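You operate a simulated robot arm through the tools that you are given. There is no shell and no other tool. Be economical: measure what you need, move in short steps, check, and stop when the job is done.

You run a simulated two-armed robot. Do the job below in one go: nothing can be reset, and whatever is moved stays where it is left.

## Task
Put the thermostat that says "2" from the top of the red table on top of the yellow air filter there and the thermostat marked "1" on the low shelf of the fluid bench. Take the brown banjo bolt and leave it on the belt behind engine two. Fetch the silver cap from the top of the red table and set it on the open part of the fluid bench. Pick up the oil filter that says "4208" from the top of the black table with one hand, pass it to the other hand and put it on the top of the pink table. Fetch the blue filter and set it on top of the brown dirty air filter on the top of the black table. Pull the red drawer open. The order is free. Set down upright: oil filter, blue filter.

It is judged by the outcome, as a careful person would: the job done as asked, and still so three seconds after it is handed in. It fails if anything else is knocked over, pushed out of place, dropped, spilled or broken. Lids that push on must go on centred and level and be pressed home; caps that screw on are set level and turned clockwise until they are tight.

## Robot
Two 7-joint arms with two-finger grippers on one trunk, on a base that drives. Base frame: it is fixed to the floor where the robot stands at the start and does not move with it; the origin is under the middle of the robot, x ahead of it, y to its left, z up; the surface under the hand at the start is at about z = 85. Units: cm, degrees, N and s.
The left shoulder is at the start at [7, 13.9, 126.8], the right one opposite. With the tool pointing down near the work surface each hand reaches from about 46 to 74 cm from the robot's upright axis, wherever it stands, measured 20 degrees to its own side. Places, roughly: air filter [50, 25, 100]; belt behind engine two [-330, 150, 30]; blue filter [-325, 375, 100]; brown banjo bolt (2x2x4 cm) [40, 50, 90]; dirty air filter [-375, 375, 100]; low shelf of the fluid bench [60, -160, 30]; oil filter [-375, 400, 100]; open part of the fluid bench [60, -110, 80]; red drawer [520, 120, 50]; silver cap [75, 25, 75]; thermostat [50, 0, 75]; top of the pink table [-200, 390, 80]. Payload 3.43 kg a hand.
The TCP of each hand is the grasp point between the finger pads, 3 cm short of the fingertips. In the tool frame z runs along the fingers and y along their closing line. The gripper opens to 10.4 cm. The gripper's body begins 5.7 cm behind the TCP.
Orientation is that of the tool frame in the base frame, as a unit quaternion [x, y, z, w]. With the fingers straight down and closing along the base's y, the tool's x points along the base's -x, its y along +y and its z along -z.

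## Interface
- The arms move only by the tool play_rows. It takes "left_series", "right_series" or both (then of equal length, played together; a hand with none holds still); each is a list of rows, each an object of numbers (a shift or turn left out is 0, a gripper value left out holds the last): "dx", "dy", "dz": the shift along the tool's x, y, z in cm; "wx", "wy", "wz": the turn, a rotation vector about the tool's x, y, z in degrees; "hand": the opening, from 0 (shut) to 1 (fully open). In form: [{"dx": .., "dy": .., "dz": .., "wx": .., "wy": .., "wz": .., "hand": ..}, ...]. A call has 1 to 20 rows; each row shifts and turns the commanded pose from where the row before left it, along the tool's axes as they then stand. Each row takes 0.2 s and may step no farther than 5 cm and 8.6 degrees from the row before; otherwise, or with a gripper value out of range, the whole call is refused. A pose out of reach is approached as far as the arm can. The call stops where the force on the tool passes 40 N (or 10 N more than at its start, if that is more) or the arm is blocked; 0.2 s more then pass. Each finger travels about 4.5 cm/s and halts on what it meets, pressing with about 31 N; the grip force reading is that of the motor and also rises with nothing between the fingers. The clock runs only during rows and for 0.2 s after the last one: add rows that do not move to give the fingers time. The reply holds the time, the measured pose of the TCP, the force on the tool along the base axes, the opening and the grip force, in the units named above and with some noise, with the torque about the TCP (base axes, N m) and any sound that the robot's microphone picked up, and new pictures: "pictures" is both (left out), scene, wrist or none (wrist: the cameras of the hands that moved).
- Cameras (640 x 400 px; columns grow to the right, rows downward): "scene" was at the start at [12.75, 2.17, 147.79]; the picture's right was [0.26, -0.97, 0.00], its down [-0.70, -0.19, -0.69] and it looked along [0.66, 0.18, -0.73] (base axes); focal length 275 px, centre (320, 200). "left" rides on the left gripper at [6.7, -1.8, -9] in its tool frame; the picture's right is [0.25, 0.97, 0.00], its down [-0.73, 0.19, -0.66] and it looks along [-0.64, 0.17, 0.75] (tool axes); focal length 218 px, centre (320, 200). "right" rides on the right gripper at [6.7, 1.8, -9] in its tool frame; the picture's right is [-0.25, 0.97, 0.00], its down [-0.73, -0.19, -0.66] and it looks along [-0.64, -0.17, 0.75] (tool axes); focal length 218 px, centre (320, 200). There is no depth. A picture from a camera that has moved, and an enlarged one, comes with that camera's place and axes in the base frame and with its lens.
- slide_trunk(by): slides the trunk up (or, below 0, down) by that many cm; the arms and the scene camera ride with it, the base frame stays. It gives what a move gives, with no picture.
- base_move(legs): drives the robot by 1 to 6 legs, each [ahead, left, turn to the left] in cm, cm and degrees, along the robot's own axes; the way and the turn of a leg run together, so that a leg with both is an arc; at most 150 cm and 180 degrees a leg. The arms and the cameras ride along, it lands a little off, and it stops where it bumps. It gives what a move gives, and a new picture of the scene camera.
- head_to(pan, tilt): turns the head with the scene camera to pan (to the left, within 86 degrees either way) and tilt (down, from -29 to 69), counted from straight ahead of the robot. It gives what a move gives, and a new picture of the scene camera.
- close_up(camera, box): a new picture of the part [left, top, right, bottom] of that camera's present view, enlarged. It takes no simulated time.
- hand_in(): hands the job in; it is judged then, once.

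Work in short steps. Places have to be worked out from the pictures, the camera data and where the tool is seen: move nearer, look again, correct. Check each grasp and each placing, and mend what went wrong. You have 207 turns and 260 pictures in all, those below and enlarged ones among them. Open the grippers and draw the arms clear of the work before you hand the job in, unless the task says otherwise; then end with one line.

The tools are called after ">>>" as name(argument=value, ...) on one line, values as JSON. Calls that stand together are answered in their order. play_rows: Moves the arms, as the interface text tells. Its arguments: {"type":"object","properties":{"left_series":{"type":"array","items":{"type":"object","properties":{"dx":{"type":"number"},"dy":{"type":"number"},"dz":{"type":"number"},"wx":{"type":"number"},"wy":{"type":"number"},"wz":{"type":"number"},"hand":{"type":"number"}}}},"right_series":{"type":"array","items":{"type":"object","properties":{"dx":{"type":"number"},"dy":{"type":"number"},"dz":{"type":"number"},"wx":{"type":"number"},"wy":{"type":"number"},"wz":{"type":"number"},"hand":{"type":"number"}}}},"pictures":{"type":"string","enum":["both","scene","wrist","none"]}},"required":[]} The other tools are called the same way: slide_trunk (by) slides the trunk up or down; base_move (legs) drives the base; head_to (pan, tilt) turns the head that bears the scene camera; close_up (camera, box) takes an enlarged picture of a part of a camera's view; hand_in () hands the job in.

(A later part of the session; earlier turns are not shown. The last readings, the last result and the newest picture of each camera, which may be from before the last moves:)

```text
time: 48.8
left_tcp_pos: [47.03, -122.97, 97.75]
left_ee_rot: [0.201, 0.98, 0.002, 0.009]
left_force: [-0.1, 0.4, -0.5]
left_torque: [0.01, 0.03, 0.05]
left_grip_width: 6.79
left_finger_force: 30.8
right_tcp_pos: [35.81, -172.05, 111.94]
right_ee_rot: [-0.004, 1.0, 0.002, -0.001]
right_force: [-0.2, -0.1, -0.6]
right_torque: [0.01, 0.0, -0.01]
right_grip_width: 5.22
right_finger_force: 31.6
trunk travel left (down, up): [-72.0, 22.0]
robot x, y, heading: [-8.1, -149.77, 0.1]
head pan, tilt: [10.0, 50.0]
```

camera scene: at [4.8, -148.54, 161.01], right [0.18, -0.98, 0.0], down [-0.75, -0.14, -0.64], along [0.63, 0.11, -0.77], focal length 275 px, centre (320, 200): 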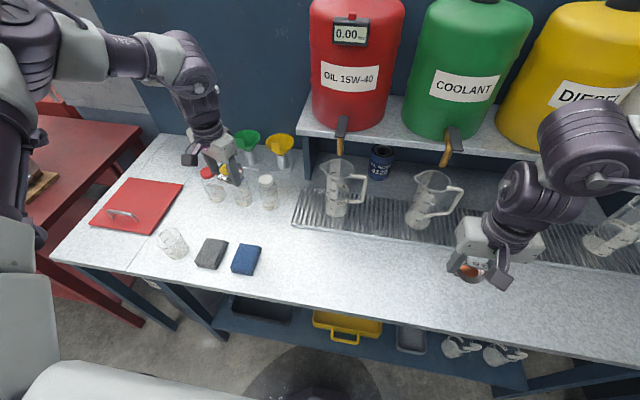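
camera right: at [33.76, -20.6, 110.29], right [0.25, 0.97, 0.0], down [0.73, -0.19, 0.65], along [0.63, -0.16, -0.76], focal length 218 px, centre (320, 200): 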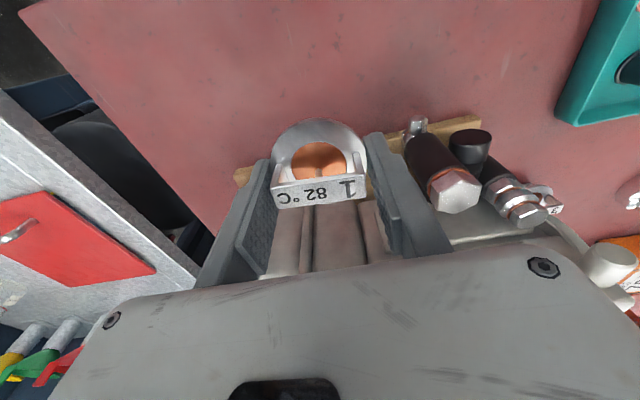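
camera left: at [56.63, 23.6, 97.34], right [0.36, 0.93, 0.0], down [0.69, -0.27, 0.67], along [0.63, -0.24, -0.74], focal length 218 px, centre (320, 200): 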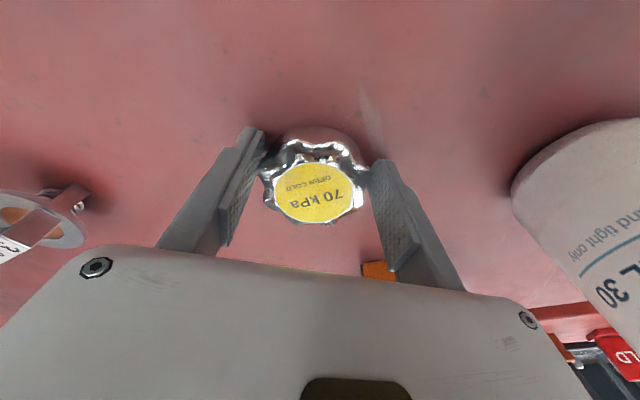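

I use the base to shift the last 5 cm ahead and 2.5 cm right, then look.

>>> base_move(legs=[[5, -2.5, 0]])

>>> play_rows(left_series=[{}], pictures="wrist")

```text
time: 49.7
left_tcp_pos: [51.7, -125.03, 97.93]
left_ee_rot: [0.2, 0.98, 0.002, 0.012]
left_force: [0.1, -0.3, -0.5]
left_torque: [-0.03, -0.02, 0.03]
left_grip_width: 6.77
left_finger_force: 30.8
right_tcp_pos: [40.4, -174.11, 112.1]
right_ee_rot: [-0.006, 1.0, 0.0, 0.0]
right_force: [-0.2, 1.1, 0.3]
right_torque: [-0.01, -0.01, 0.01]
right_grip_width: 5.22
right_finger_force: 31.4
trunk travel left (down, up): [-72.0, 22.0]
robot x, y, heading: [-3.11, -152.74, 0.5]
head pan, tilt: [10.0, 50.0]
camera scene: at [9.02, -150.68, 143.08], right [0.18, -0.98, 0.0], down [-0.75, -0.14, -0.65], along [0.64, 0.11, -0.76], focal length 275 px, centre (320, 200)
```

scene: 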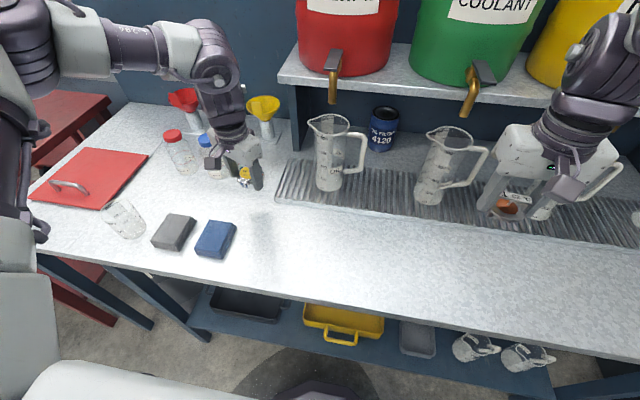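

```text
time: 50.1
left_tcp_pos: [51.67, -125.1, 98.04]
left_ee_rot: [0.2, 0.98, 0.002, 0.011]
left_force: [-1.2, 0.2, -1.4]
left_torque: [0.03, -0.07, 0.02]
left_grip_width: 6.79
left_finger_force: 31.2
right_tcp_pos: [40.67, -174.32, 111.95]
right_ee_rot: [-0.004, 1.0, 0.0, 0.0]
right_force: [-0.2, 0.1, -0.5]
right_torque: [0.01, -0.01, -0.01]
right_grip_width: 5.21
right_finger_force: 30.8
trunk travel left (down, up): [-72.0, 22.0]
robot x, y, heading: [-3.22, -153.2, 0.3]
head pan, tilt: [10.0, 50.0]
camera left: at [44.77, -124.14, 106.67], right [0.15, 0.99, 0.0], down [0.73, -0.11, 0.67], along [0.67, -0.1, -0.74], focal length 218 px, centre (320, 200)
```

left: 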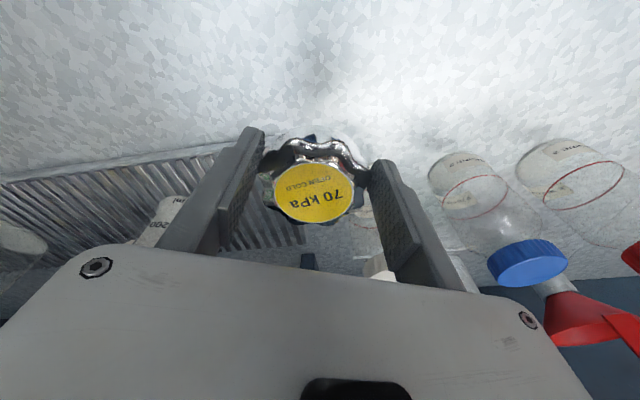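

The hand is clear of the sponge, grate and bottle; I lower by trunk until contact.

>>> slide_trunk(by=-9)

>>> play_rows(left_series=[{}], pictures="wrist")

```text
time: 51.4
left_tcp_pos: [51.87, -125.15, 88.8]
left_ee_rot: [0.2, 0.98, 0.002, 0.01]
left_force: [-0.2, -1.0, -1.1]
left_torque: [-0.01, -0.01, -0.05]
left_grip_width: 6.78
left_finger_force: 30.6
right_tcp_pos: [40.72, -174.44, 102.93]
right_ee_rot: [-0.005, 1.0, 0.002, -0.001]
right_force: [-0.2, -0.5, -0.4]
right_torque: [-0.01, -0.01, -0.01]
right_grip_width: 5.21
right_finger_force: 31.1
trunk travel left (down, up): [-63.0, 31.0]
robot x, y, heading: [-2.92, -152.49, 0.3]
head pan, tilt: [10.0, 50.0]
```

```text
time: 51.8
left_tcp_pos: [52.0, -125.14, 88.86]
left_ee_rot: [0.201, 0.979, 0.001, 0.009]
left_force: [0.1, 0.1, -0.1]
left_torque: [-0.04, 0.02, -0.02]
left_grip_width: 6.77
left_finger_force: 30.6
right_tcp_pos: [40.9, -174.5, 102.86]
right_ee_rot: [-0.005, 1.0, 0.001, -0.001]
right_force: [0.1, 0.5, -0.4]
right_torque: [-0.03, -0.02, 0.02]
right_grip_width: 5.21
right_finger_force: 30.8
trunk travel left (down, up): [-63.0, 31.0]
robot x, y, heading: [-3.14, -152.88, 0.2]
head pan, tilt: [10.0, 50.0]
camera left: at [44.9, -124.2, 97.62], right [0.15, 0.99, 0.0], down [0.73, -0.11, 0.67], along [0.66, -0.1, -0.74], focal length 218 px, centre (320, 200)
```

left: 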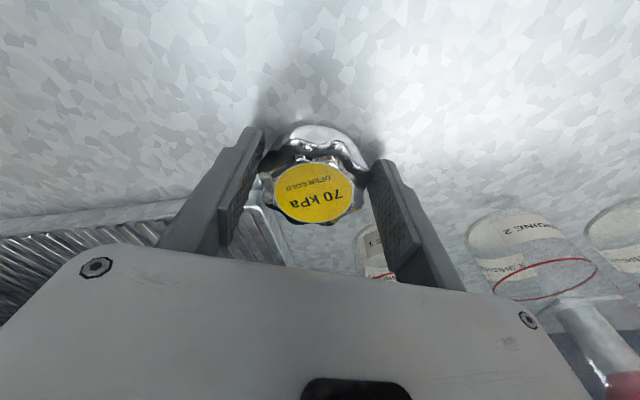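

Near the surface now; I descend in small steps until contact.

>>> play_rows(left_series=[{"dz": 0.6}, {"dz": 0.6}, {"dz": 0.6}, {"dz": 0.6}, {"dz": 0.6}, {"dz": 0.6}], pictures="wrist")

```text
time: 52.5
left_tcp_pos: [51.84, -125.09, 88.4]
left_ee_rot: [0.201, 0.979, 0.002, 0.02]
left_force: [-6.3, -1.0, 17.6]
left_torque: [-0.07, 0.59, 0.01]
left_grip_width: 6.77
left_finger_force: 31.5
left hand out of reach, approached as far as the arm can: row 2
right_tcp_pos: [40.6, -174.54, 102.96]
right_ee_rot: [-0.006, 1.0, 0.002, 0.001]
right_force: [-0.4, -0.1, -1.2]
right_torque: [0.0, 0.0, 0.0]
right_grip_width: 5.24
right_finger_force: 31.3
trunk travel left (down, up): [-63.0, 31.0]
robot x, y, heading: [-2.89, -152.22, 0.5]
head pan, tilt: [10.0, 50.0]
stopped in row 3 (left hand): the force on the tool passed its limit at 46 N (the readings are from after the stop); the commanded pose is now the measured one
camera left: at [44.66, -124.12, 97.03], right [0.15, 0.99, 0.0], down [0.72, -0.11, 0.69], along [0.68, -0.1, -0.73], focal length 218 px, centre (320, 200)
```

left: 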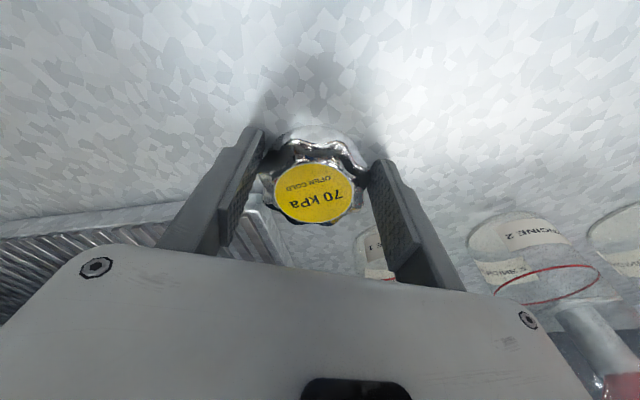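

Contact at TCP z≈88.4 (bench top ≈85). I release and rise with the trunk.

>>> play_rows(left_series=[{"hand": 0.8}, {"hand": 0.9}, {"hand": 1}, {"hand": 1}], pictures="none")

>>> slide_trunk(by=15)

>>> play_rows(left_series=[{}], pictures="both")

```text
time: 53.3
left_tcp_pos: [52.17, -124.44, 88.76]
left_ee_rot: [0.195, 0.98, 0.005, 0.026]
left_force: [2.1, 17.5, 35.2]
left_torque: [-0.82, 0.82, -0.29]
left_grip_width: 8.72
left_finger_force: 0.0
right_tcp_pos: [40.54, -173.99, 103.04]
right_ee_rot: [-0.008, 1.0, 0.002, 0.001]
right_force: [1.0, 0.4, -1.7]
right_torque: [0.0, 0.0, 0.04]
right_grip_width: 5.23
right_finger_force: 30.5
trunk travel left (down, up): [-63.0, 31.0]
robot x, y, heading: [-3.21, -152.19, 0.3]
head pan, tilt: [10.0, 50.0]
stopped in row 4 (left hand): the force on the tool passed its limit at 44 N (the readings are from after the stop); the commanded pose is now the measured one
```

```text
time: 55.0
left_tcp_pos: [52.2, -124.91, 103.38]
left_ee_rot: [0.199, 0.98, 0.004, 0.021]
left_force: [0.2, 0.6, 0.3]
left_torque: [0.06, -0.01, 0.01]
left_grip_width: 10.38
left_finger_force: 0.0
right_tcp_pos: [40.9, -174.41, 117.85]
right_ee_rot: [-0.006, 1.0, 0.001, -0.001]
right_force: [0.1, -0.2, -1.4]
right_torque: [0.02, 0.01, -0.02]
right_grip_width: 5.22
right_finger_force: 30.7
trunk travel left (down, up): [-78.0, 16.0]
robot x, y, heading: [-3.05, -152.32, 0.4]
head pan, tilt: [10.0, 50.0]
```

```text
time: 55.5
left_tcp_pos: [52.19, -124.87, 103.26]
left_ee_rot: [0.198, 0.98, 0.003, 0.021]
left_force: [0.3, 0.3, -0.2]
left_torque: [0.0, 0.01, -0.01]
left_grip_width: 10.39
left_finger_force: 0.1
right_tcp_pos: [40.89, -174.37, 117.82]
right_ee_rot: [-0.006, 1.0, 0.002, 0.0]
right_force: [-0.5, 0.0, -1.3]
right_torque: [0.01, 0.01, -0.02]
right_grip_width: 5.25
right_finger_force: 31.3
trunk travel left (down, up): [-78.0, 16.0]
robot x, y, heading: [-3.01, -152.54, 0.8]
head pan, tilt: [10.0, 50.0]
camera scene: at [9.57, -150.93, 149.02], right [0.18, -0.98, 0.0], down [-0.75, -0.14, -0.64], along [0.63, 0.12, -0.77], focal length 275 px, centre (320, 200)
camera left: at [44.96, -123.89, 111.92], right [0.14, 0.99, 0.0], down [0.72, -0.11, 0.69], along [0.68, -0.1, -0.73], focal length 218 px, centre (320, 200)
```

scene: 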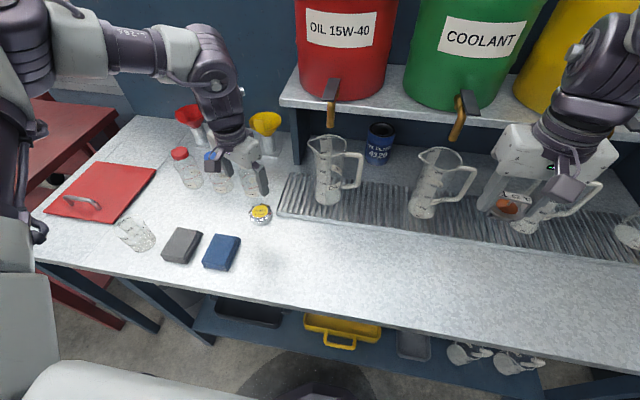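
left: 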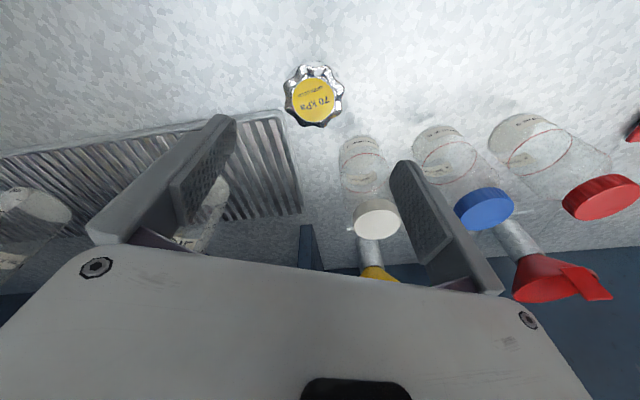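

The cap sits flat on the bench. Now I back off, lower the trunk and look at the low shelf.

>>> base_move(legs=[[-50, 0, 0]])

>>> slide_trunk(by=-45)

>>> head_to(pan=-10, tilt=30)

```text
time: 58.4
left_tcp_pos: [2.72, -125.19, 103.22]
left_ee_rot: [0.198, 0.98, 0.003, 0.02]
left_force: [-0.2, 0.4, 0.4]
left_torque: [-0.02, 0.01, 0.03]
left_grip_width: 10.42
left_finger_force: 0.0
right_tcp_pos: [-8.73, -174.82, 117.74]
right_ee_rot: [-0.006, 1.0, 0.002, -0.002]
right_force: [-0.1, 0.3, -1.0]
right_torque: [0.01, -0.03, 0.03]
right_grip_width: 5.21
right_finger_force: 30.8
trunk travel left (down, up): [-78.0, 16.0]
robot x, y, heading: [-52.86, -152.71, 0.4]
head pan, tilt: [10.0, 50.0]
camera scene: at [-39.93, -151.29, 149.0], right [0.18, -0.98, 0.0], down [-0.75, -0.14, -0.64], along [0.63, 0.12, -0.77], focal length 275 px, centre (320, 200)
```

scene: 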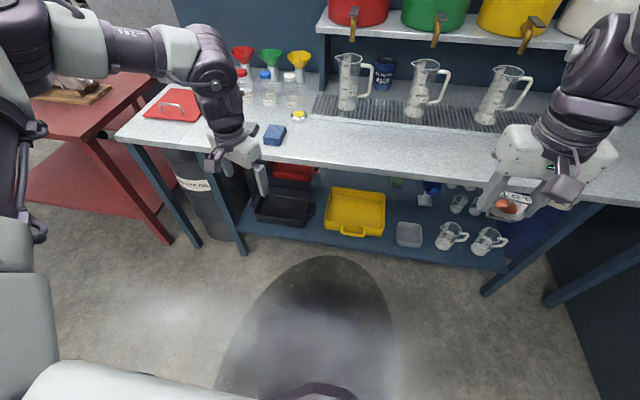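

```text
refused: -45 is not a number from -40 to 40
```

```text
time: 59.2
left_tcp_pos: [2.5, -125.19, 103.46]
left_ee_rot: [0.199, 0.98, 0.004, 0.021]
left_force: [0.1, 0.1, 0.9]
left_torque: [0.0, 0.03, 0.01]
left_grip_width: 10.39
left_finger_force: 0.2
right_tcp_pos: [-8.89, -174.88, 117.75]
right_ee_rot: [-0.006, 1.0, 0.002, -0.001]
right_force: [-0.7, 0.1, -1.9]
right_torque: [0.01, -0.02, 0.02]
right_grip_width: 5.21
right_finger_force: 30.6
trunk travel left (down, up): [-78.0, 16.0]
robot x, y, heading: [-53.02, -152.89, 0.5]
head pan, tilt: [-10.0, 30.0]
camera scene: at [-38.8, -154.18, 151.97], right [-0.17, -0.99, 0.0], down [-0.49, 0.08, -0.87], along [0.85, -0.14, -0.5], focal length 275 px, centre (320, 200)
```

scene: 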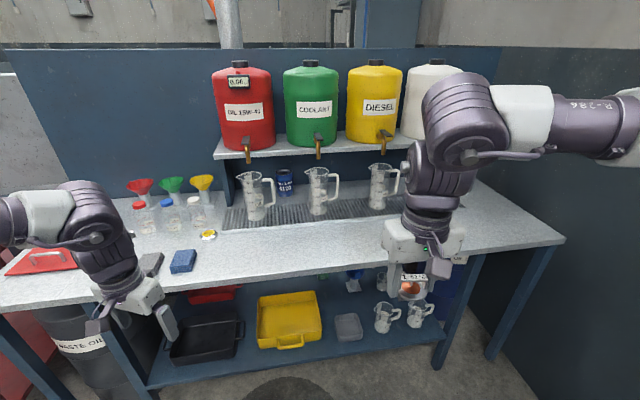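

I lower the trunk 40 cm for a better view of the shelf's free spots.

>>> slide_trunk(by=-40)

>>> head_to(pan=-18, tilt=32)

>>> close_up(camera="scene", box=[180, 140, 500, 340])

```text
time: 63.0
left_tcp_pos: [2.52, -125.13, 63.27]
left_ee_rot: [0.198, 0.98, 0.003, 0.021]
left_force: [-0.4, 0.2, 0.5]
left_torque: [-0.01, 0.01, 0.0]
left_grip_width: 10.38
left_finger_force: 0.1
right_tcp_pos: [-8.83, -174.74, 77.81]
right_ee_rot: [-0.006, 1.0, 0.002, -0.001]
right_force: [-0.1, 0.0, -0.6]
right_torque: [0.01, 0.02, -0.01]
right_grip_width: 5.21
right_finger_force: 30.9
trunk travel left (down, up): [-38.0, 56.0]
robot x, y, heading: [-52.63, -152.84, 0.4]
head pan, tilt: [-10.0, 30.0]
```

```text
time: 63.7
left_tcp_pos: [2.56, -125.28, 63.33]
left_ee_rot: [0.198, 0.98, 0.003, 0.022]
left_force: [0.0, 0.9, 1.0]
left_torque: [-0.01, 0.01, -0.02]
left_grip_width: 10.4
left_finger_force: 0.1
right_tcp_pos: [-8.9, -174.68, 77.84]
right_ee_rot: [-0.006, 1.0, 0.001, -0.001]
right_force: [0.4, 0.6, -0.8]
right_torque: [0.04, -0.04, 0.01]
right_grip_width: 5.21
right_finger_force: 31.2
trunk travel left (down, up): [-38.0, 56.0]
robot x, y, heading: [-52.5, -152.95, 0.4]
head pan, tilt: [-18.0, 32.0]
camera scene: at [-39.12, -155.38, 111.66], right [-0.3, -0.95, 0.0], down [-0.51, 0.16, -0.85], along [0.81, -0.26, -0.53], focal length 275 px, centre (320, 200)
```

scene: 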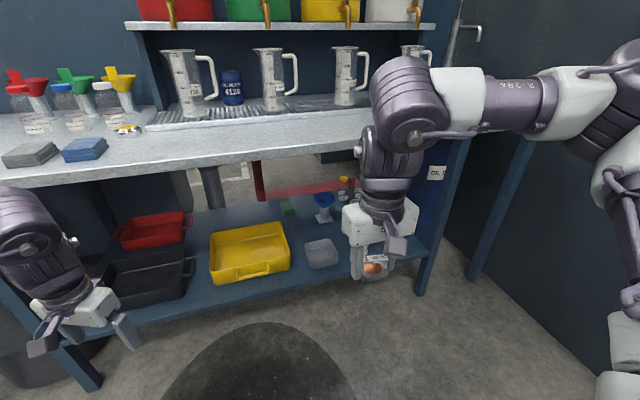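

```text
2.00 times, centred on (340, 240) of scene
camera zoom: at [-39.12, -155.38, 111.66], right [-0.3, -0.95, 0.0], down [-0.51, 0.16, -0.85], along [0.81, -0.26, -0.53], focal length 549 px, centre (280, 120)
```

zoom: 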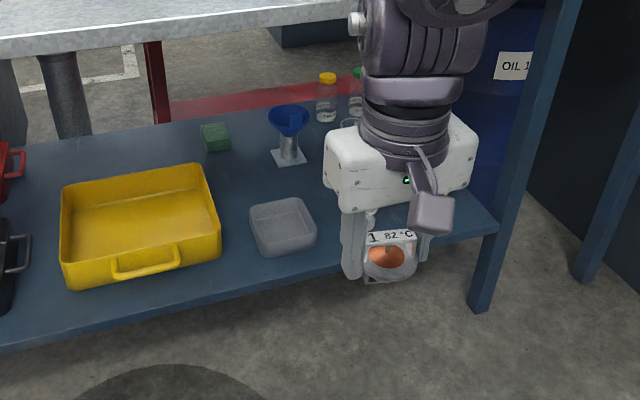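

Shelf top is at z≈28.5 with front edge x≈30; a free spot is near (34.5,-173), in front between yellow tray and clear box. I lower the trunk further, retract the left hand and extend the right hand low.

>>> slide_trunk(by=-15)

>>> play_rows(right_series=[{"dz": 3}, {"dz": 3}, {"dz": 3}, {"dz": 3}, {"dz": 3}, {"dz": 3}, {"dz": 3}, {"dx": -3}, {"dx": -3}, {"dx": -3}, {"dx": -3}, {"dx": -3}], left_series=[{"dx": 2}, {"dx": 2}, {"dx": 2}, {"dx": 2}, {}, {}, {}, {}, {}, {}, {}, {}], pictures="scene")

```text
time: 65.5
left_tcp_pos: [2.59, -125.23, 48.25]
left_ee_rot: [0.198, 0.98, 0.003, 0.022]
left_force: [-0.6, 0.7, 0.3]
left_torque: [0.03, 0.01, 0.02]
left_grip_width: 10.43
left_finger_force: 0.2
right_tcp_pos: [-8.91, -174.78, 62.97]
right_ee_rot: [-0.007, 1.0, 0.002, 0.0]
right_force: [-0.2, -0.5, -0.2]
right_torque: [-0.03, -0.01, 0.0]
right_grip_width: 5.21
right_finger_force: 31.1
trunk travel left (down, up): [-23.0, 71.0]
robot x, y, heading: [-52.55, -153.08, 0.3]
head pan, tilt: [-18.0, 32.0]
```

```text
time: 68.1
left_tcp_pos: [-4.82, -122.07, 48.02]
left_ee_rot: [0.198, 0.98, 0.003, 0.021]
left_force: [0.4, -0.3, -0.7]
left_torque: [0.01, 0.02, 0.04]
left_grip_width: 10.41
left_finger_force: 0.1
right_tcp_pos: [6.15, -174.57, 41.78]
right_ee_rot: [-0.006, 1.0, 0.002, -0.001]
right_force: [0.0, -0.1, -1.4]
right_torque: [-0.01, -0.02, -0.01]
right_grip_width: 5.19
right_finger_force: 31.0
trunk travel left (down, up): [-23.0, 71.0]
robot x, y, heading: [-52.67, -152.74, 0.4]
head pan, tilt: [-18.0, 32.0]
camera scene: at [-39.11, -155.37, 96.65], right [-0.3, -0.95, 0.0], down [-0.51, 0.16, -0.85], along [0.81, -0.26, -0.53], focal length 275 px, centre (320, 200)
```

scene: 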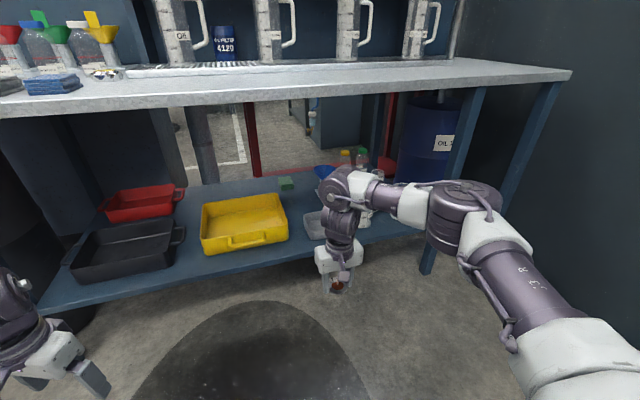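

The arm lies well below the bench. I drive ahead 22 cm and check with the wrist camera.

>>> base_move(legs=[[22, 0, 0]])

>>> play_rows(right_series=[{"dz": 1}], pictures="wrist")

```text
time: 69.8
left_tcp_pos: [17.16, -121.94, 48.0]
left_ee_rot: [0.198, 0.98, 0.002, 0.02]
left_force: [-0.7, -0.1, -0.4]
left_torque: [-0.03, 0.01, -0.03]
left_grip_width: 10.43
left_finger_force: 0.1
right_tcp_pos: [28.06, -174.53, 41.72]
right_ee_rot: [-0.005, 1.0, 0.001, -0.002]
right_force: [0.7, 0.4, -0.6]
right_torque: [0.03, -0.04, 0.0]
right_grip_width: 5.22
right_finger_force: 30.7
trunk travel left (down, up): [-23.0, 71.0]
robot x, y, heading: [-30.82, -152.69, 0.4]
head pan, tilt: [-18.0, 32.0]
camera scene: at [-17.19, -155.24, 96.65], right [-0.3, -0.95, 0.0], down [-0.51, 0.16, -0.85], along [0.81, -0.26, -0.53], focal length 275 px, centre (320, 200)
```

scene: 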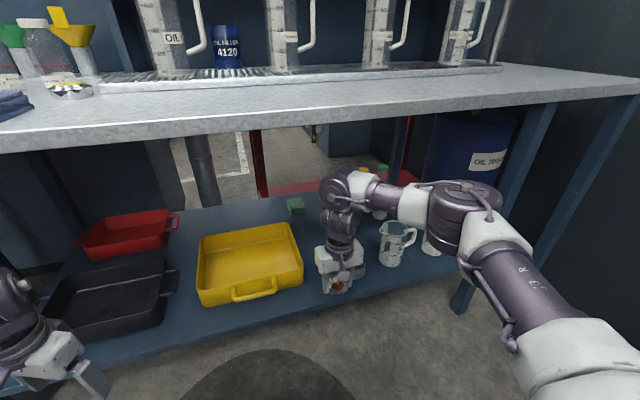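

```text
time: 70.2
left_tcp_pos: [17.24, -122.07, 47.98]
left_ee_rot: [0.198, 0.98, 0.002, 0.021]
left_force: [-0.2, 0.3, -0.5]
left_torque: [0.0, 0.0, 0.0]
left_grip_width: 10.41
left_finger_force: 0.0
right_tcp_pos: [27.94, -174.42, 40.88]
right_ee_rot: [-0.005, 1.0, 0.002, -0.003]
right_force: [0.0, 0.0, -1.4]
right_torque: [0.02, -0.02, 0.04]
right_grip_width: 5.19
right_finger_force: 30.9
trunk travel left (down, up): [-23.0, 71.0]
robot x, y, heading: [-30.94, -152.63, 0.5]
head pan, tilt: [-18.0, 32.0]
camera right: at [21.32, -172.78, 49.82], right [0.24, 0.97, 0.0], down [0.73, -0.19, 0.65], along [0.64, -0.16, -0.76], focal length 218 px, centre (320, 200)
```

right: 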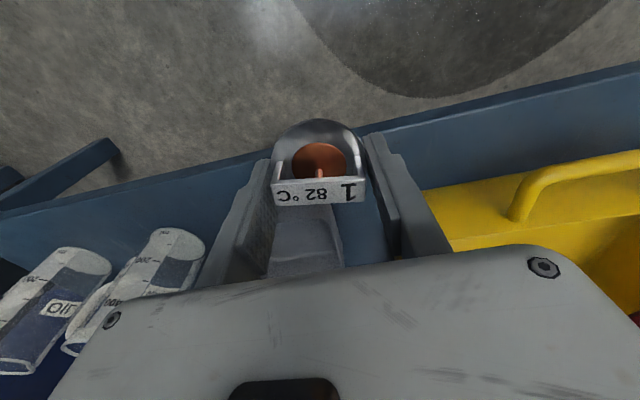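

The spot ahead (x≈35.3, y≈-173) is free: shelf edge x≈32, box front x≈40, tray front x≈41. I move in and lower to contact.

>>> play_rows(right_series=[{"dx": -2.5, "dy": 0.4}, {"dx": -2.5, "dy": 0.4}, {"dx": -2.4, "dy": 0.4}, {"dz": 1.5}, {"dz": 1.5}, {"dz": 1.5}, {}], pictures="both")

```text
time: 71.7
left_tcp_pos: [16.84, -121.95, 48.15]
left_ee_rot: [0.198, 0.98, 0.002, 0.023]
left_force: [-0.9, 1.1, 0.4]
left_torque: [0.01, 0.0, 0.0]
left_grip_width: 10.43
left_finger_force: 0.0
right_tcp_pos: [35.79, -173.21, 37.41]
right_ee_rot: [-0.003, 1.0, 0.0, 0.008]
right_force: [-1.7, 0.6, 25.0]
right_torque: [-0.74, -0.21, -0.2]
right_grip_width: 5.19
right_finger_force: 31.5
right hand out of reach, approached as far as the arm can: row 3
trunk travel left (down, up): [-23.0, 71.0]
robot x, y, heading: [-30.76, -152.63, 0.2]
head pan, tilt: [-18.0, 32.0]
stopped in row 7 (right hand): the force on the tool passed its limit at 47 N (the readings are from after the stop); the commanded pose is now the measured one
camera scene: at [-17.58, -155.1, 96.73], right [-0.3, -0.95, 0.0], down [-0.5, 0.16, -0.85], along [0.81, -0.26, -0.53], focal length 275 px, centre (320, 200)
camera right: at [29.02, -171.52, 46.33], right [0.25, 0.97, 0.0], down [0.72, -0.19, 0.67], along [0.65, -0.16, -0.74], focal length 218 px, centre (320, 200)
```

scene: 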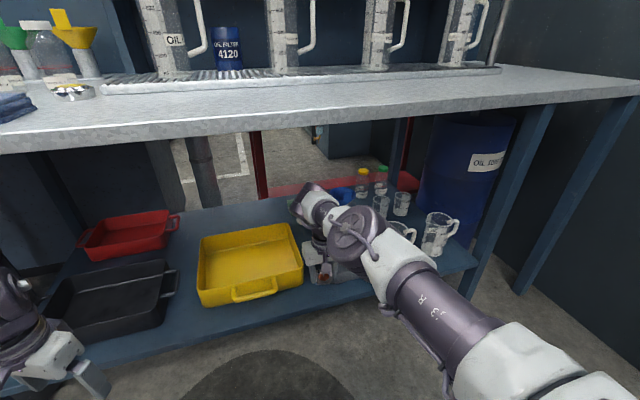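
right: 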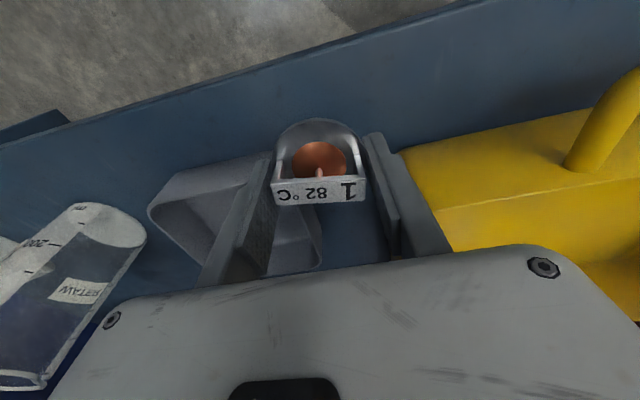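

The torque shows the -y finger is resting on the clear box's rim. I raise, and yaw the gripper so the fingers fit in the gap between box and tray.

>>> play_rows(right_series=[{"dz": -3}, {"dz": -2}, {"wz": -8.5}, {"wz": -8.5}, {"wz": -8.5}, {"wz": -8.5}, {"wz": -8.5}, {"wz": -8.5}, {"wz": -8.5}, {"wz": -8.5}], pictures="both")

```text
time: 73.9
left_tcp_pos: [17.05, -121.99, 48.03]
left_ee_rot: [0.198, 0.98, 0.003, 0.021]
left_force: [0.0, 0.3, 0.3]
left_torque: [-0.02, -0.04, -0.04]
left_grip_width: 10.4
left_finger_force: 0.0
right_tcp_pos: [35.64, -173.06, 41.87]
right_ee_rot: [-0.564, 0.826, -0.001, 0.003]
right_force: [1.0, 0.3, -1.2]
right_torque: [0.01, 0.0, 0.01]
right_grip_width: 5.22
right_finger_force: 30.4
trunk travel left (down, up): [-23.0, 71.0]
robot x, y, heading: [-30.61, -152.96, 0.4]
head pan, tilt: [-18.0, 32.0]
camera scene: at [-17.27, -155.23, 96.66], right [-0.3, -0.95, 0.0], down [-0.51, 0.16, -0.85], along [0.81, -0.26, -0.53], focal length 275 px, centre (320, 200)
camera right: at [31.59, -178.87, 50.79], right [-0.81, 0.59, 0.0], down [0.44, 0.61, 0.66], along [0.39, 0.53, -0.75], focal length 218 px, centre (320, 200)
```

scene: 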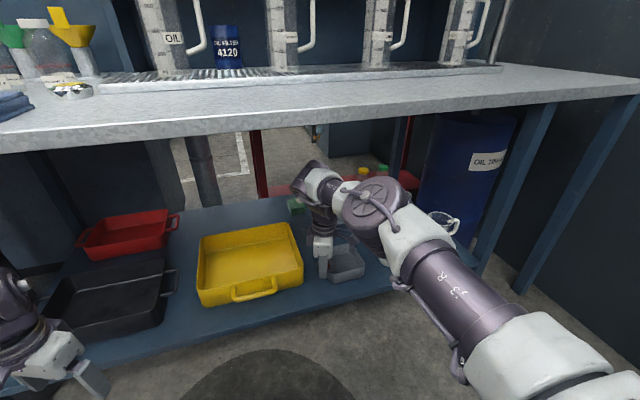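
right: 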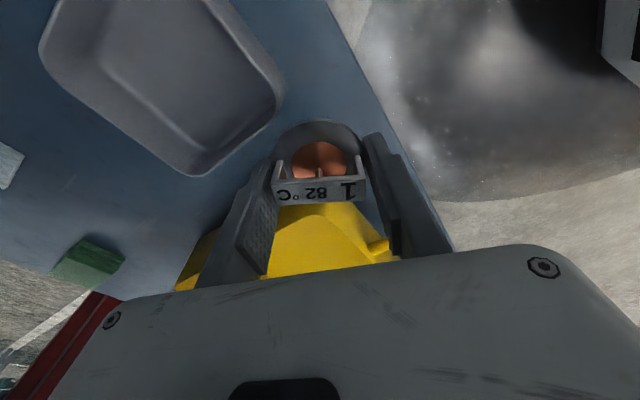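

Works well: gap spans y≈-176 to -168. I finish the yaw, centre at (36,-172) and lower to contact.

>>> play_rows(right_series=[{"wz": -8.5}, {"wz": -8.5}, {"dx": -1.09, "dy": -0.3}, {"dz": 2}, {"dz": 2}, {"dz": 1.5}, {"dz": 1}, {"dz": 0.7}, {"dz": 0.7}, {"dz": 0.7}, {"dz": 0.7}, {"dz": 0.7}], pictures="both")

```text
time: 76.5
left_tcp_pos: [16.99, -122.03, 47.97]
left_ee_rot: [0.199, 0.98, 0.004, 0.022]
left_force: [-0.2, 0.0, 0.2]
left_torque: [-0.03, -0.01, 0.02]
left_grip_width: 10.4
left_finger_force: 0.1
right_tcp_pos: [36.09, -172.07, 33.1]
right_ee_rot: [-0.677, 0.736, -0.006, 0.008]
right_force: [-9.8, 0.8, 22.7]
right_torque: [-0.02, 1.04, -0.22]
right_grip_width: 5.2
right_finger_force: 30.8
right hand out of reach, approached as far as the arm can: row 12
trunk travel left (down, up): [-23.0, 71.0]
robot x, y, heading: [-30.94, -152.5, 0.6]
head pan, tilt: [-18.0, 32.0]
stopped in row 12 (right hand): the force on the tool passed its limit at 43 N (the readings are from after the stop); the commanded pose is now the measured one
camera scene: at [-17.57, -155.15, 96.7], right [-0.3, -0.95, 0.0], down [-0.5, 0.16, -0.85], along [0.81, -0.26, -0.53], focal length 275 px, centre (320, 200)
camera right: at [33.65, -178.62, 42.0], right [-0.94, 0.33, -0.02], down [0.24, 0.71, 0.66], along [0.23, 0.62, -0.75], focal length 218 px, centre (320, 200)
```

scene: 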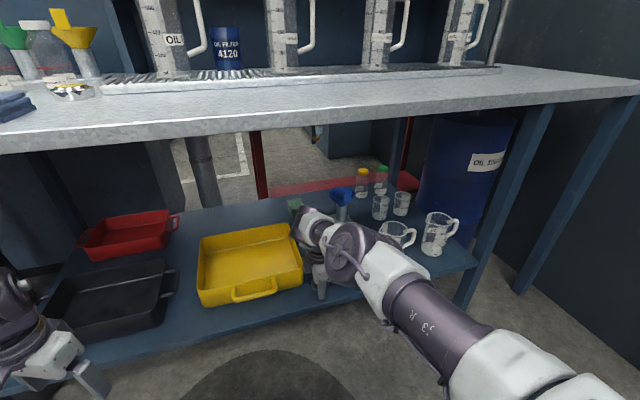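
right: 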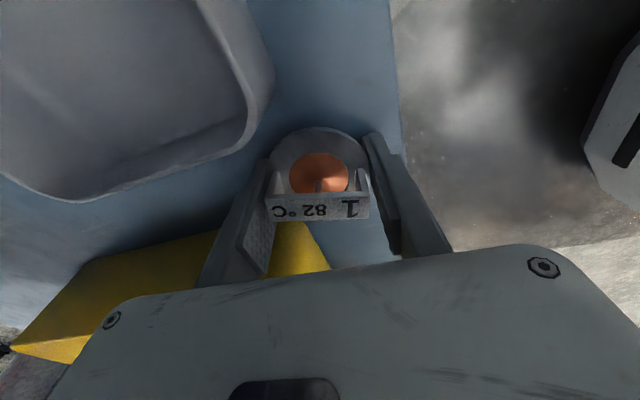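

Contact with the shelf at TCP z 33.1. I open a little and withdraw upward.

>>> play_rows(right_series=[{"dz": -0.3}, {"hand": 0.62}, {"hand": 0.66}, {"hand": 0.66}, {"dz": -2}, {"dz": -3}, {"dz": -3}], pictures="wrist")

```text
time: 78.1
left_tcp_pos: [17.2, -121.99, 48.04]
left_ee_rot: [0.199, 0.98, 0.003, 0.021]
left_force: [-0.2, -0.5, -0.1]
left_torque: [-0.01, 0.0, -0.01]
left_grip_width: 10.4
left_finger_force: 0.1
right_tcp_pos: [35.97, -171.95, 40.93]
right_ee_rot: [-0.678, 0.735, -0.004, 0.005]
right_force: [-0.2, -0.8, 0.2]
right_torque: [0.01, 0.01, 0.01]
right_grip_width: 6.88
right_finger_force: 0.1
trunk travel left (down, up): [-23.0, 71.0]
robot x, y, heading: [-31.05, -152.87, 0.2]
head pan, tilt: [-18.0, 32.0]
camera right: at [33.57, -178.62, 49.91], right [-0.94, 0.33, -0.01], down [0.24, 0.71, 0.66], along [0.23, 0.62, -0.75], focal length 218 px, centre (320, 200)
```

right: 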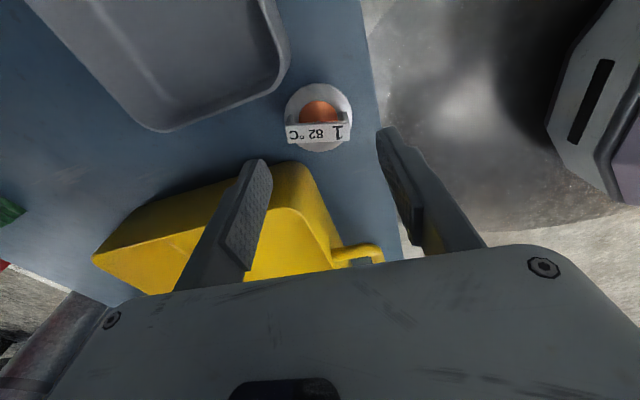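

Thermostat 1 stands on the low shelf. I back out, restore the right hand's yaw and look to the left.

>>> base_move(legs=[[-35, 0, 0]])

>>> play_rows(right_series=[{"dz": -3, "wz": 8.5}, {"dz": -3, "wz": 8.5}, {"dz": -3, "wz": 8.5}, {"dz": -3, "wz": 8.5}, {"dz": -3, "wz": 8.5}, {"dx": 3, "wz": 8.5}, {"dx": 3, "wz": 8.5}, {"dx": 3, "wz": 8.5}, {"dx": 3, "wz": 8.5}, {"dx": 3, "wz": 8.5}], pictures="none")

>>> slide_trunk(by=40)

>>> head_to(pan=60, tilt=25)

```text
time: 80.3
left_tcp_pos: [-18.08, -122.27, 48.07]
left_ee_rot: [0.199, 0.98, 0.003, 0.022]
left_force: [0.3, -0.8, -0.6]
left_torque: [-0.02, 0.02, -0.02]
left_grip_width: 10.38
left_finger_force: 0.0
right_tcp_pos: [0.78, -172.36, 40.9]
right_ee_rot: [-0.677, 0.736, -0.004, 0.006]
right_force: [0.6, 0.2, 0.8]
right_torque: [0.0, -0.01, -0.02]
right_grip_width: 6.87
right_finger_force: 0.1
trunk travel left (down, up): [-23.0, 71.0]
robot x, y, heading: [-66.13, -152.75, 0.5]
head pan, tilt: [-18.0, 32.0]
camera scene: at [-52.48, -155.47, 96.67], right [-0.3, -0.95, 0.0], down [-0.5, 0.16, -0.85], along [0.81, -0.26, -0.53], focal length 275 px, centre (320, 200)
```

scene: 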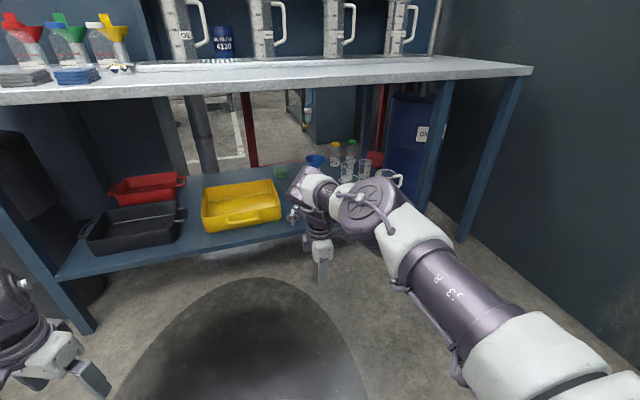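

```text
time: 82.5
left_tcp_pos: [-18.12, -122.29, 47.98]
left_ee_rot: [0.2, 0.98, 0.004, 0.022]
left_force: [0.4, -0.5, 0.2]
left_torque: [0.02, 0.03, 0.03]
left_grip_width: 10.4
left_finger_force: 0.0
right_tcp_pos: [-12.84, -178.77, 55.72]
right_ee_rot: [-0.002, 1.0, 0.0, 0.008]
right_force: [0.2, -0.1, 0.4]
right_torque: [-0.01, 0.02, -0.04]
right_grip_width: 6.84
right_finger_force: 0.1
trunk travel left (down, up): [-23.0, 71.0]
robot x, y, heading: [-65.67, -152.49, 0.2]
head pan, tilt: [-18.0, 32.0]
```

```text
time: 86.4
left_tcp_pos: [-18.03, -122.23, 88.03]
left_ee_rot: [0.2, 0.98, 0.002, 0.022]
left_force: [0.0, 0.4, -0.4]
left_torque: [0.02, -0.01, -0.02]
left_grip_width: 10.39
left_finger_force: 0.0
right_tcp_pos: [-12.77, -178.83, 95.72]
right_ee_rot: [-0.003, 1.0, 0.001, 0.007]
right_force: [-0.3, 0.4, -0.3]
right_torque: [-0.01, -0.01, -0.04]
right_grip_width: 6.87
right_finger_force: 0.0
trunk travel left (down, up): [-63.0, 31.0]
robot x, y, heading: [-65.75, -153.07, 0.2]
head pan, tilt: [-18.0, 32.0]
```

```text
time: 87.9
left_tcp_pos: [-18.08, -122.19, 88.06]
left_ee_rot: [0.199, 0.98, 0.003, 0.021]
left_force: [-0.1, -0.3, 0.6]
left_torque: [-0.03, 0.01, -0.01]
left_grip_width: 10.42
left_finger_force: 0.1
right_tcp_pos: [-12.75, -178.74, 95.67]
right_ee_rot: [-0.003, 1.0, 0.0, 0.008]
right_force: [0.0, 0.3, 0.2]
right_torque: [0.02, 0.03, 0.02]
right_grip_width: 6.89
right_finger_force: 0.0
trunk travel left (down, up): [-63.0, 31.0]
robot x, y, heading: [-65.99, -153.01, -0.1]
head pan, tilt: [60.0, 25.0]
camera scene: at [-56.4, -144.75, 137.77], right [0.87, -0.5, 0.0], down [-0.21, -0.37, -0.91], along [0.45, 0.79, -0.42], focal length 275 px, centre (320, 200)
```

scene: 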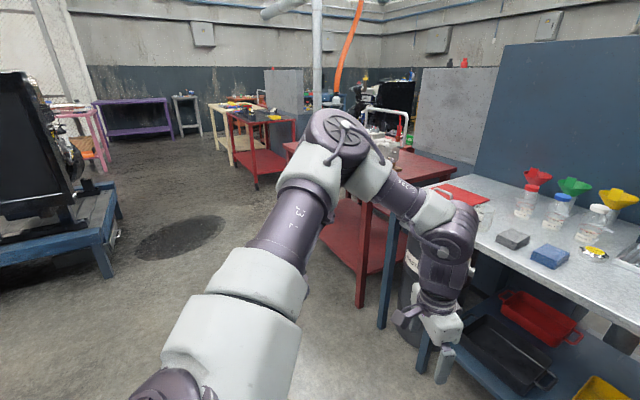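

The floor ahead of both tables is open. I drive 250 cm to the left along x≈-66 and look at the red table's left side.

>>> base_move(legs=[[0, 130, 0], [0, 123, 0]])

>>> head_to(pan=-5, tilt=28)

```text
time: 100.2
left_tcp_pos: [-18.15, 128.81, 88.02]
left_ee_rot: [0.204, 0.979, 0.003, 0.021]
left_force: [0.0, 0.4, 0.1]
left_torque: [-0.01, 0.0, 0.0]
left_grip_width: 10.4
left_finger_force: 0.1
right_tcp_pos: [-13.42, 72.08, 95.65]
right_ee_rot: [0.002, 1.0, 0.002, 0.008]
right_force: [0.5, 0.0, -0.3]
right_torque: [0.02, 0.0, 0.04]
right_grip_width: 6.88
right_finger_force: 0.0
trunk travel left (down, up): [-63.0, 31.0]
robot x, y, heading: [-66.57, 98.42, 0.0]
head pan, tilt: [60.0, 25.0]
camera scene: at [-56.77, 106.52, 137.77], right [0.86, -0.5, 0.0], down [-0.21, -0.37, -0.91], along [0.46, 0.78, -0.42], focal length 275 px, centre (320, 200)
```

scene: 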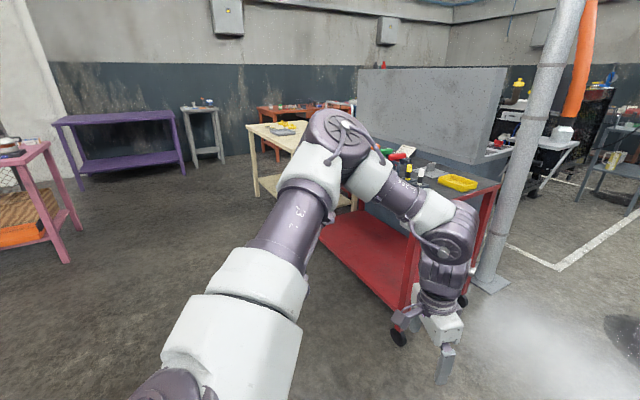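

```text
time: 101.5
left_tcp_pos: [-18.31, 128.66, 88.04]
left_ee_rot: [0.203, 0.979, 0.003, 0.021]
left_force: [0.2, -0.5, 0.8]
left_torque: [0.03, -0.04, 0.02]
left_grip_width: 10.4
left_finger_force: 0.1
right_tcp_pos: [-13.45, 72.14, 95.61]
right_ee_rot: [0.002, 1.0, 0.001, 0.008]
right_force: [-0.2, -0.6, 0.5]
right_torque: [0.0, -0.03, 0.0]
right_grip_width: 6.87
right_finger_force: 0.1
trunk travel left (down, up): [-63.0, 31.0]
robot x, y, heading: [-66.15, 98.14, -0.0]
head pan, tilt: [-5.0, 28.0]
camera scene: at [-52.32, 97.74, 137.29], right [-0.09, -1.0, 0.0], down [-0.47, 0.04, -0.88], along [0.88, -0.08, -0.47], focal length 275 px, centre (320, 200)
```

scene: 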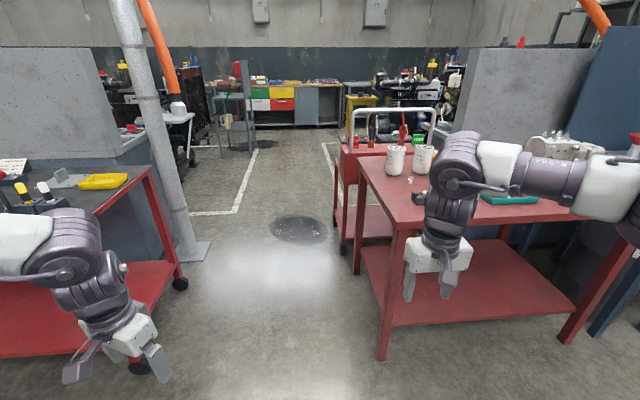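

There is a wide aisle left of the red table leading to the drawer cabinet. I raise the trunk, turn to face -y, and strafe into the aisle to reach thermostat 2 from the table's left side.

>>> slide_trunk(by=24)

>>> base_move(legs=[[0, 12, 0], [0, 0, -90], [0, 128, 0]])

>>> head_to(pan=10, tilt=48)

```text
time: 104.0
left_tcp_pos: [-18.27, 128.63, 111.99]
left_ee_rot: [0.204, 0.979, 0.003, 0.02]
left_force: [-0.2, -0.1, -0.6]
left_torque: [0.01, 0.01, -0.01]
left_grip_width: 10.39
left_finger_force: 0.1
right_tcp_pos: [-13.44, 72.04, 119.65]
right_ee_rot: [0.003, 1.0, 0.0, 0.008]
right_force: [0.8, 0.5, -1.0]
right_torque: [0.02, -0.01, -0.02]
right_grip_width: 6.86
right_finger_force: 0.1
trunk travel left (down, up): [-87.0, 7.0]
robot x, y, heading: [-66.24, 98.28, -0.2]
head pan, tilt: [-5.0, 28.0]
```

```text
time: 115.2
left_tcp_pos: [92.46, 60.71, 111.98]
left_ee_rot: [0.839, 0.544, -0.012, 0.017]
left_force: [-0.3, 0.9, -0.4]
left_torque: [-0.01, 0.01, 0.02]
left_grip_width: 10.4
left_finger_force: 0.0
right_tcp_pos: [35.71, 56.39, 119.55]
right_ee_rot: [0.712, 0.702, -0.005, 0.006]
right_force: [0.8, 0.1, -0.4]
right_torque: [0.01, 0.03, -0.01]
right_grip_width: 6.88
right_finger_force: 0.0
trunk travel left (down, up): [-87.0, 7.0]
robot x, y, heading: [62.95, 109.29, -90.7]
head pan, tilt: [-5.0, 28.0]
camera scene: at [61.57, 95.12, 161.29], right [-1.0, 0.1, 0.0], down [0.05, 0.47, -0.88], along [-0.09, -0.88, -0.47], focal length 275 px, centre (320, 200)
```

scene: 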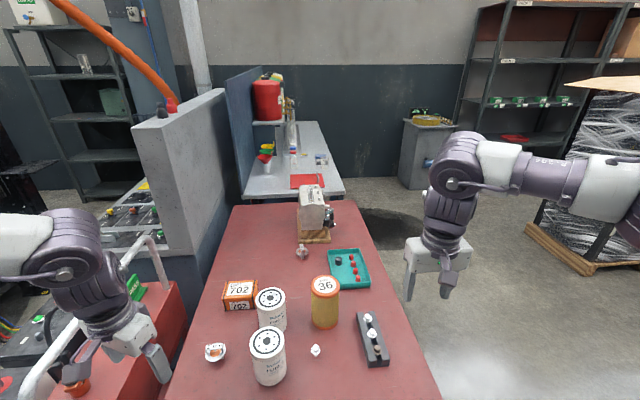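

```text
time: 116.0
left_tcp_pos: [92.42, 60.56, 112.04]
left_ee_rot: [0.839, 0.544, -0.014, 0.017]
left_force: [0.2, -0.3, 0.4]
left_torque: [-0.01, 0.02, -0.02]
left_grip_width: 10.4
left_finger_force: 0.1
right_tcp_pos: [35.95, 56.36, 119.63]
right_ee_rot: [0.711, 0.703, -0.005, 0.006]
right_force: [-0.8, -0.9, 0.0]
right_torque: [0.02, 0.01, -0.02]
right_grip_width: 6.86
right_finger_force: 0.1
trunk travel left (down, up): [-87.0, 7.0]
robot x, y, heading: [62.53, 108.88, -90.8]
head pan, tilt: [10.0, 48.0]
camera scene: at [63.86, 96.42, 158.3], right [-0.99, -0.16, 0.0], down [-0.12, 0.73, -0.67], along [0.11, -0.66, -0.74], focal length 275 px, centre (320, 200)
```

scene: 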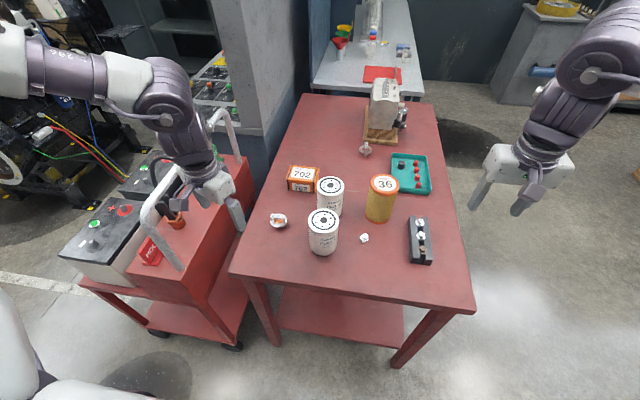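

Thermostat 2 is at ~(86.4,43.7). I move 8 cm closer and bring the left hand over it.

>>> base_move(legs=[[8, 0, 0.8]])

>>> play_rows(left_series=[{"dx": -2.1, "dy": -0.4, "hand": 0.8}, {"dx": -2.1, "dy": -0.4}, {"dx": -2.1, "dy": -0.4}, {"dx": -2.1, "dy": -0.4}, {"dx": -2.1, "dy": -0.4}, {}], pictures="wrist")

```text
time: 117.1
left_tcp_pos: [92.93, 53.85, 112.21]
left_ee_rot: [0.835, 0.55, -0.014, 0.02]
left_force: [0.7, 0.0, 0.0]
left_torque: [-0.07, -0.01, -0.02]
left_grip_width: 10.38
left_finger_force: 0.2
right_tcp_pos: [36.46, 48.76, 120.05]
right_ee_rot: [0.706, 0.708, -0.007, 0.009]
right_force: [0.6, 0.3, 0.1]
right_torque: [-0.02, 0.0, -0.02]
right_grip_width: 6.87
right_finger_force: 0.0
trunk travel left (down, up): [-87.0, 7.0]
robot x, y, heading: [62.73, 101.26, -89.8]
head pan, tilt: [10.0, 48.0]
camera scene: at [63.93, 89.51, 158.39], right [-0.98, -0.18, 0.0], down [-0.13, 0.73, -0.67], along [0.12, -0.66, -0.74], focal length 275 px, centre (320, 200)
```

scene: 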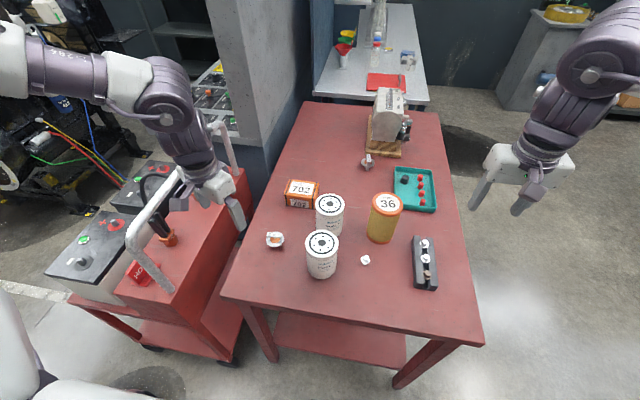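

```text
time: 118.5
left_tcp_pos: [88.43, 46.14, 113.26]
left_ee_rot: [0.834, 0.551, -0.014, 0.018]
left_force: [0.3, -0.3, 0.0]
left_torque: [0.02, 0.0, -0.02]
left_grip_width: 8.32
left_finger_force: 0.0
left hand out of reach, approached as far as the arm can: row 4, 5
right_tcp_pos: [36.5, 48.02, 119.6]
right_ee_rot: [0.707, 0.708, -0.004, 0.006]
right_force: [-0.2, 0.4, -0.1]
right_torque: [-0.01, 0.01, -0.02]
right_grip_width: 6.86
right_finger_force: 0.0
trunk travel left (down, up): [-87.0, 7.0]
robot x, y, heading: [62.59, 101.54, -89.8]
head pan, tilt: [10.0, 48.0]
camera left: at [89.53, 53.27, 121.85], right [0.99, -0.15, 0.0], down [-0.11, -0.72, 0.69], along [-0.1, -0.68, -0.72], focal length 218 px, centre (320, 200)
```

left: 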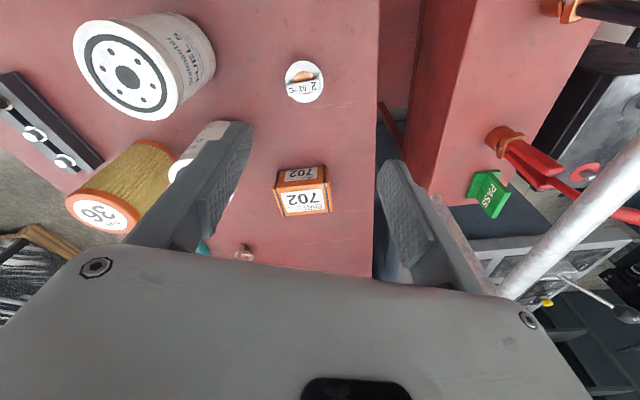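

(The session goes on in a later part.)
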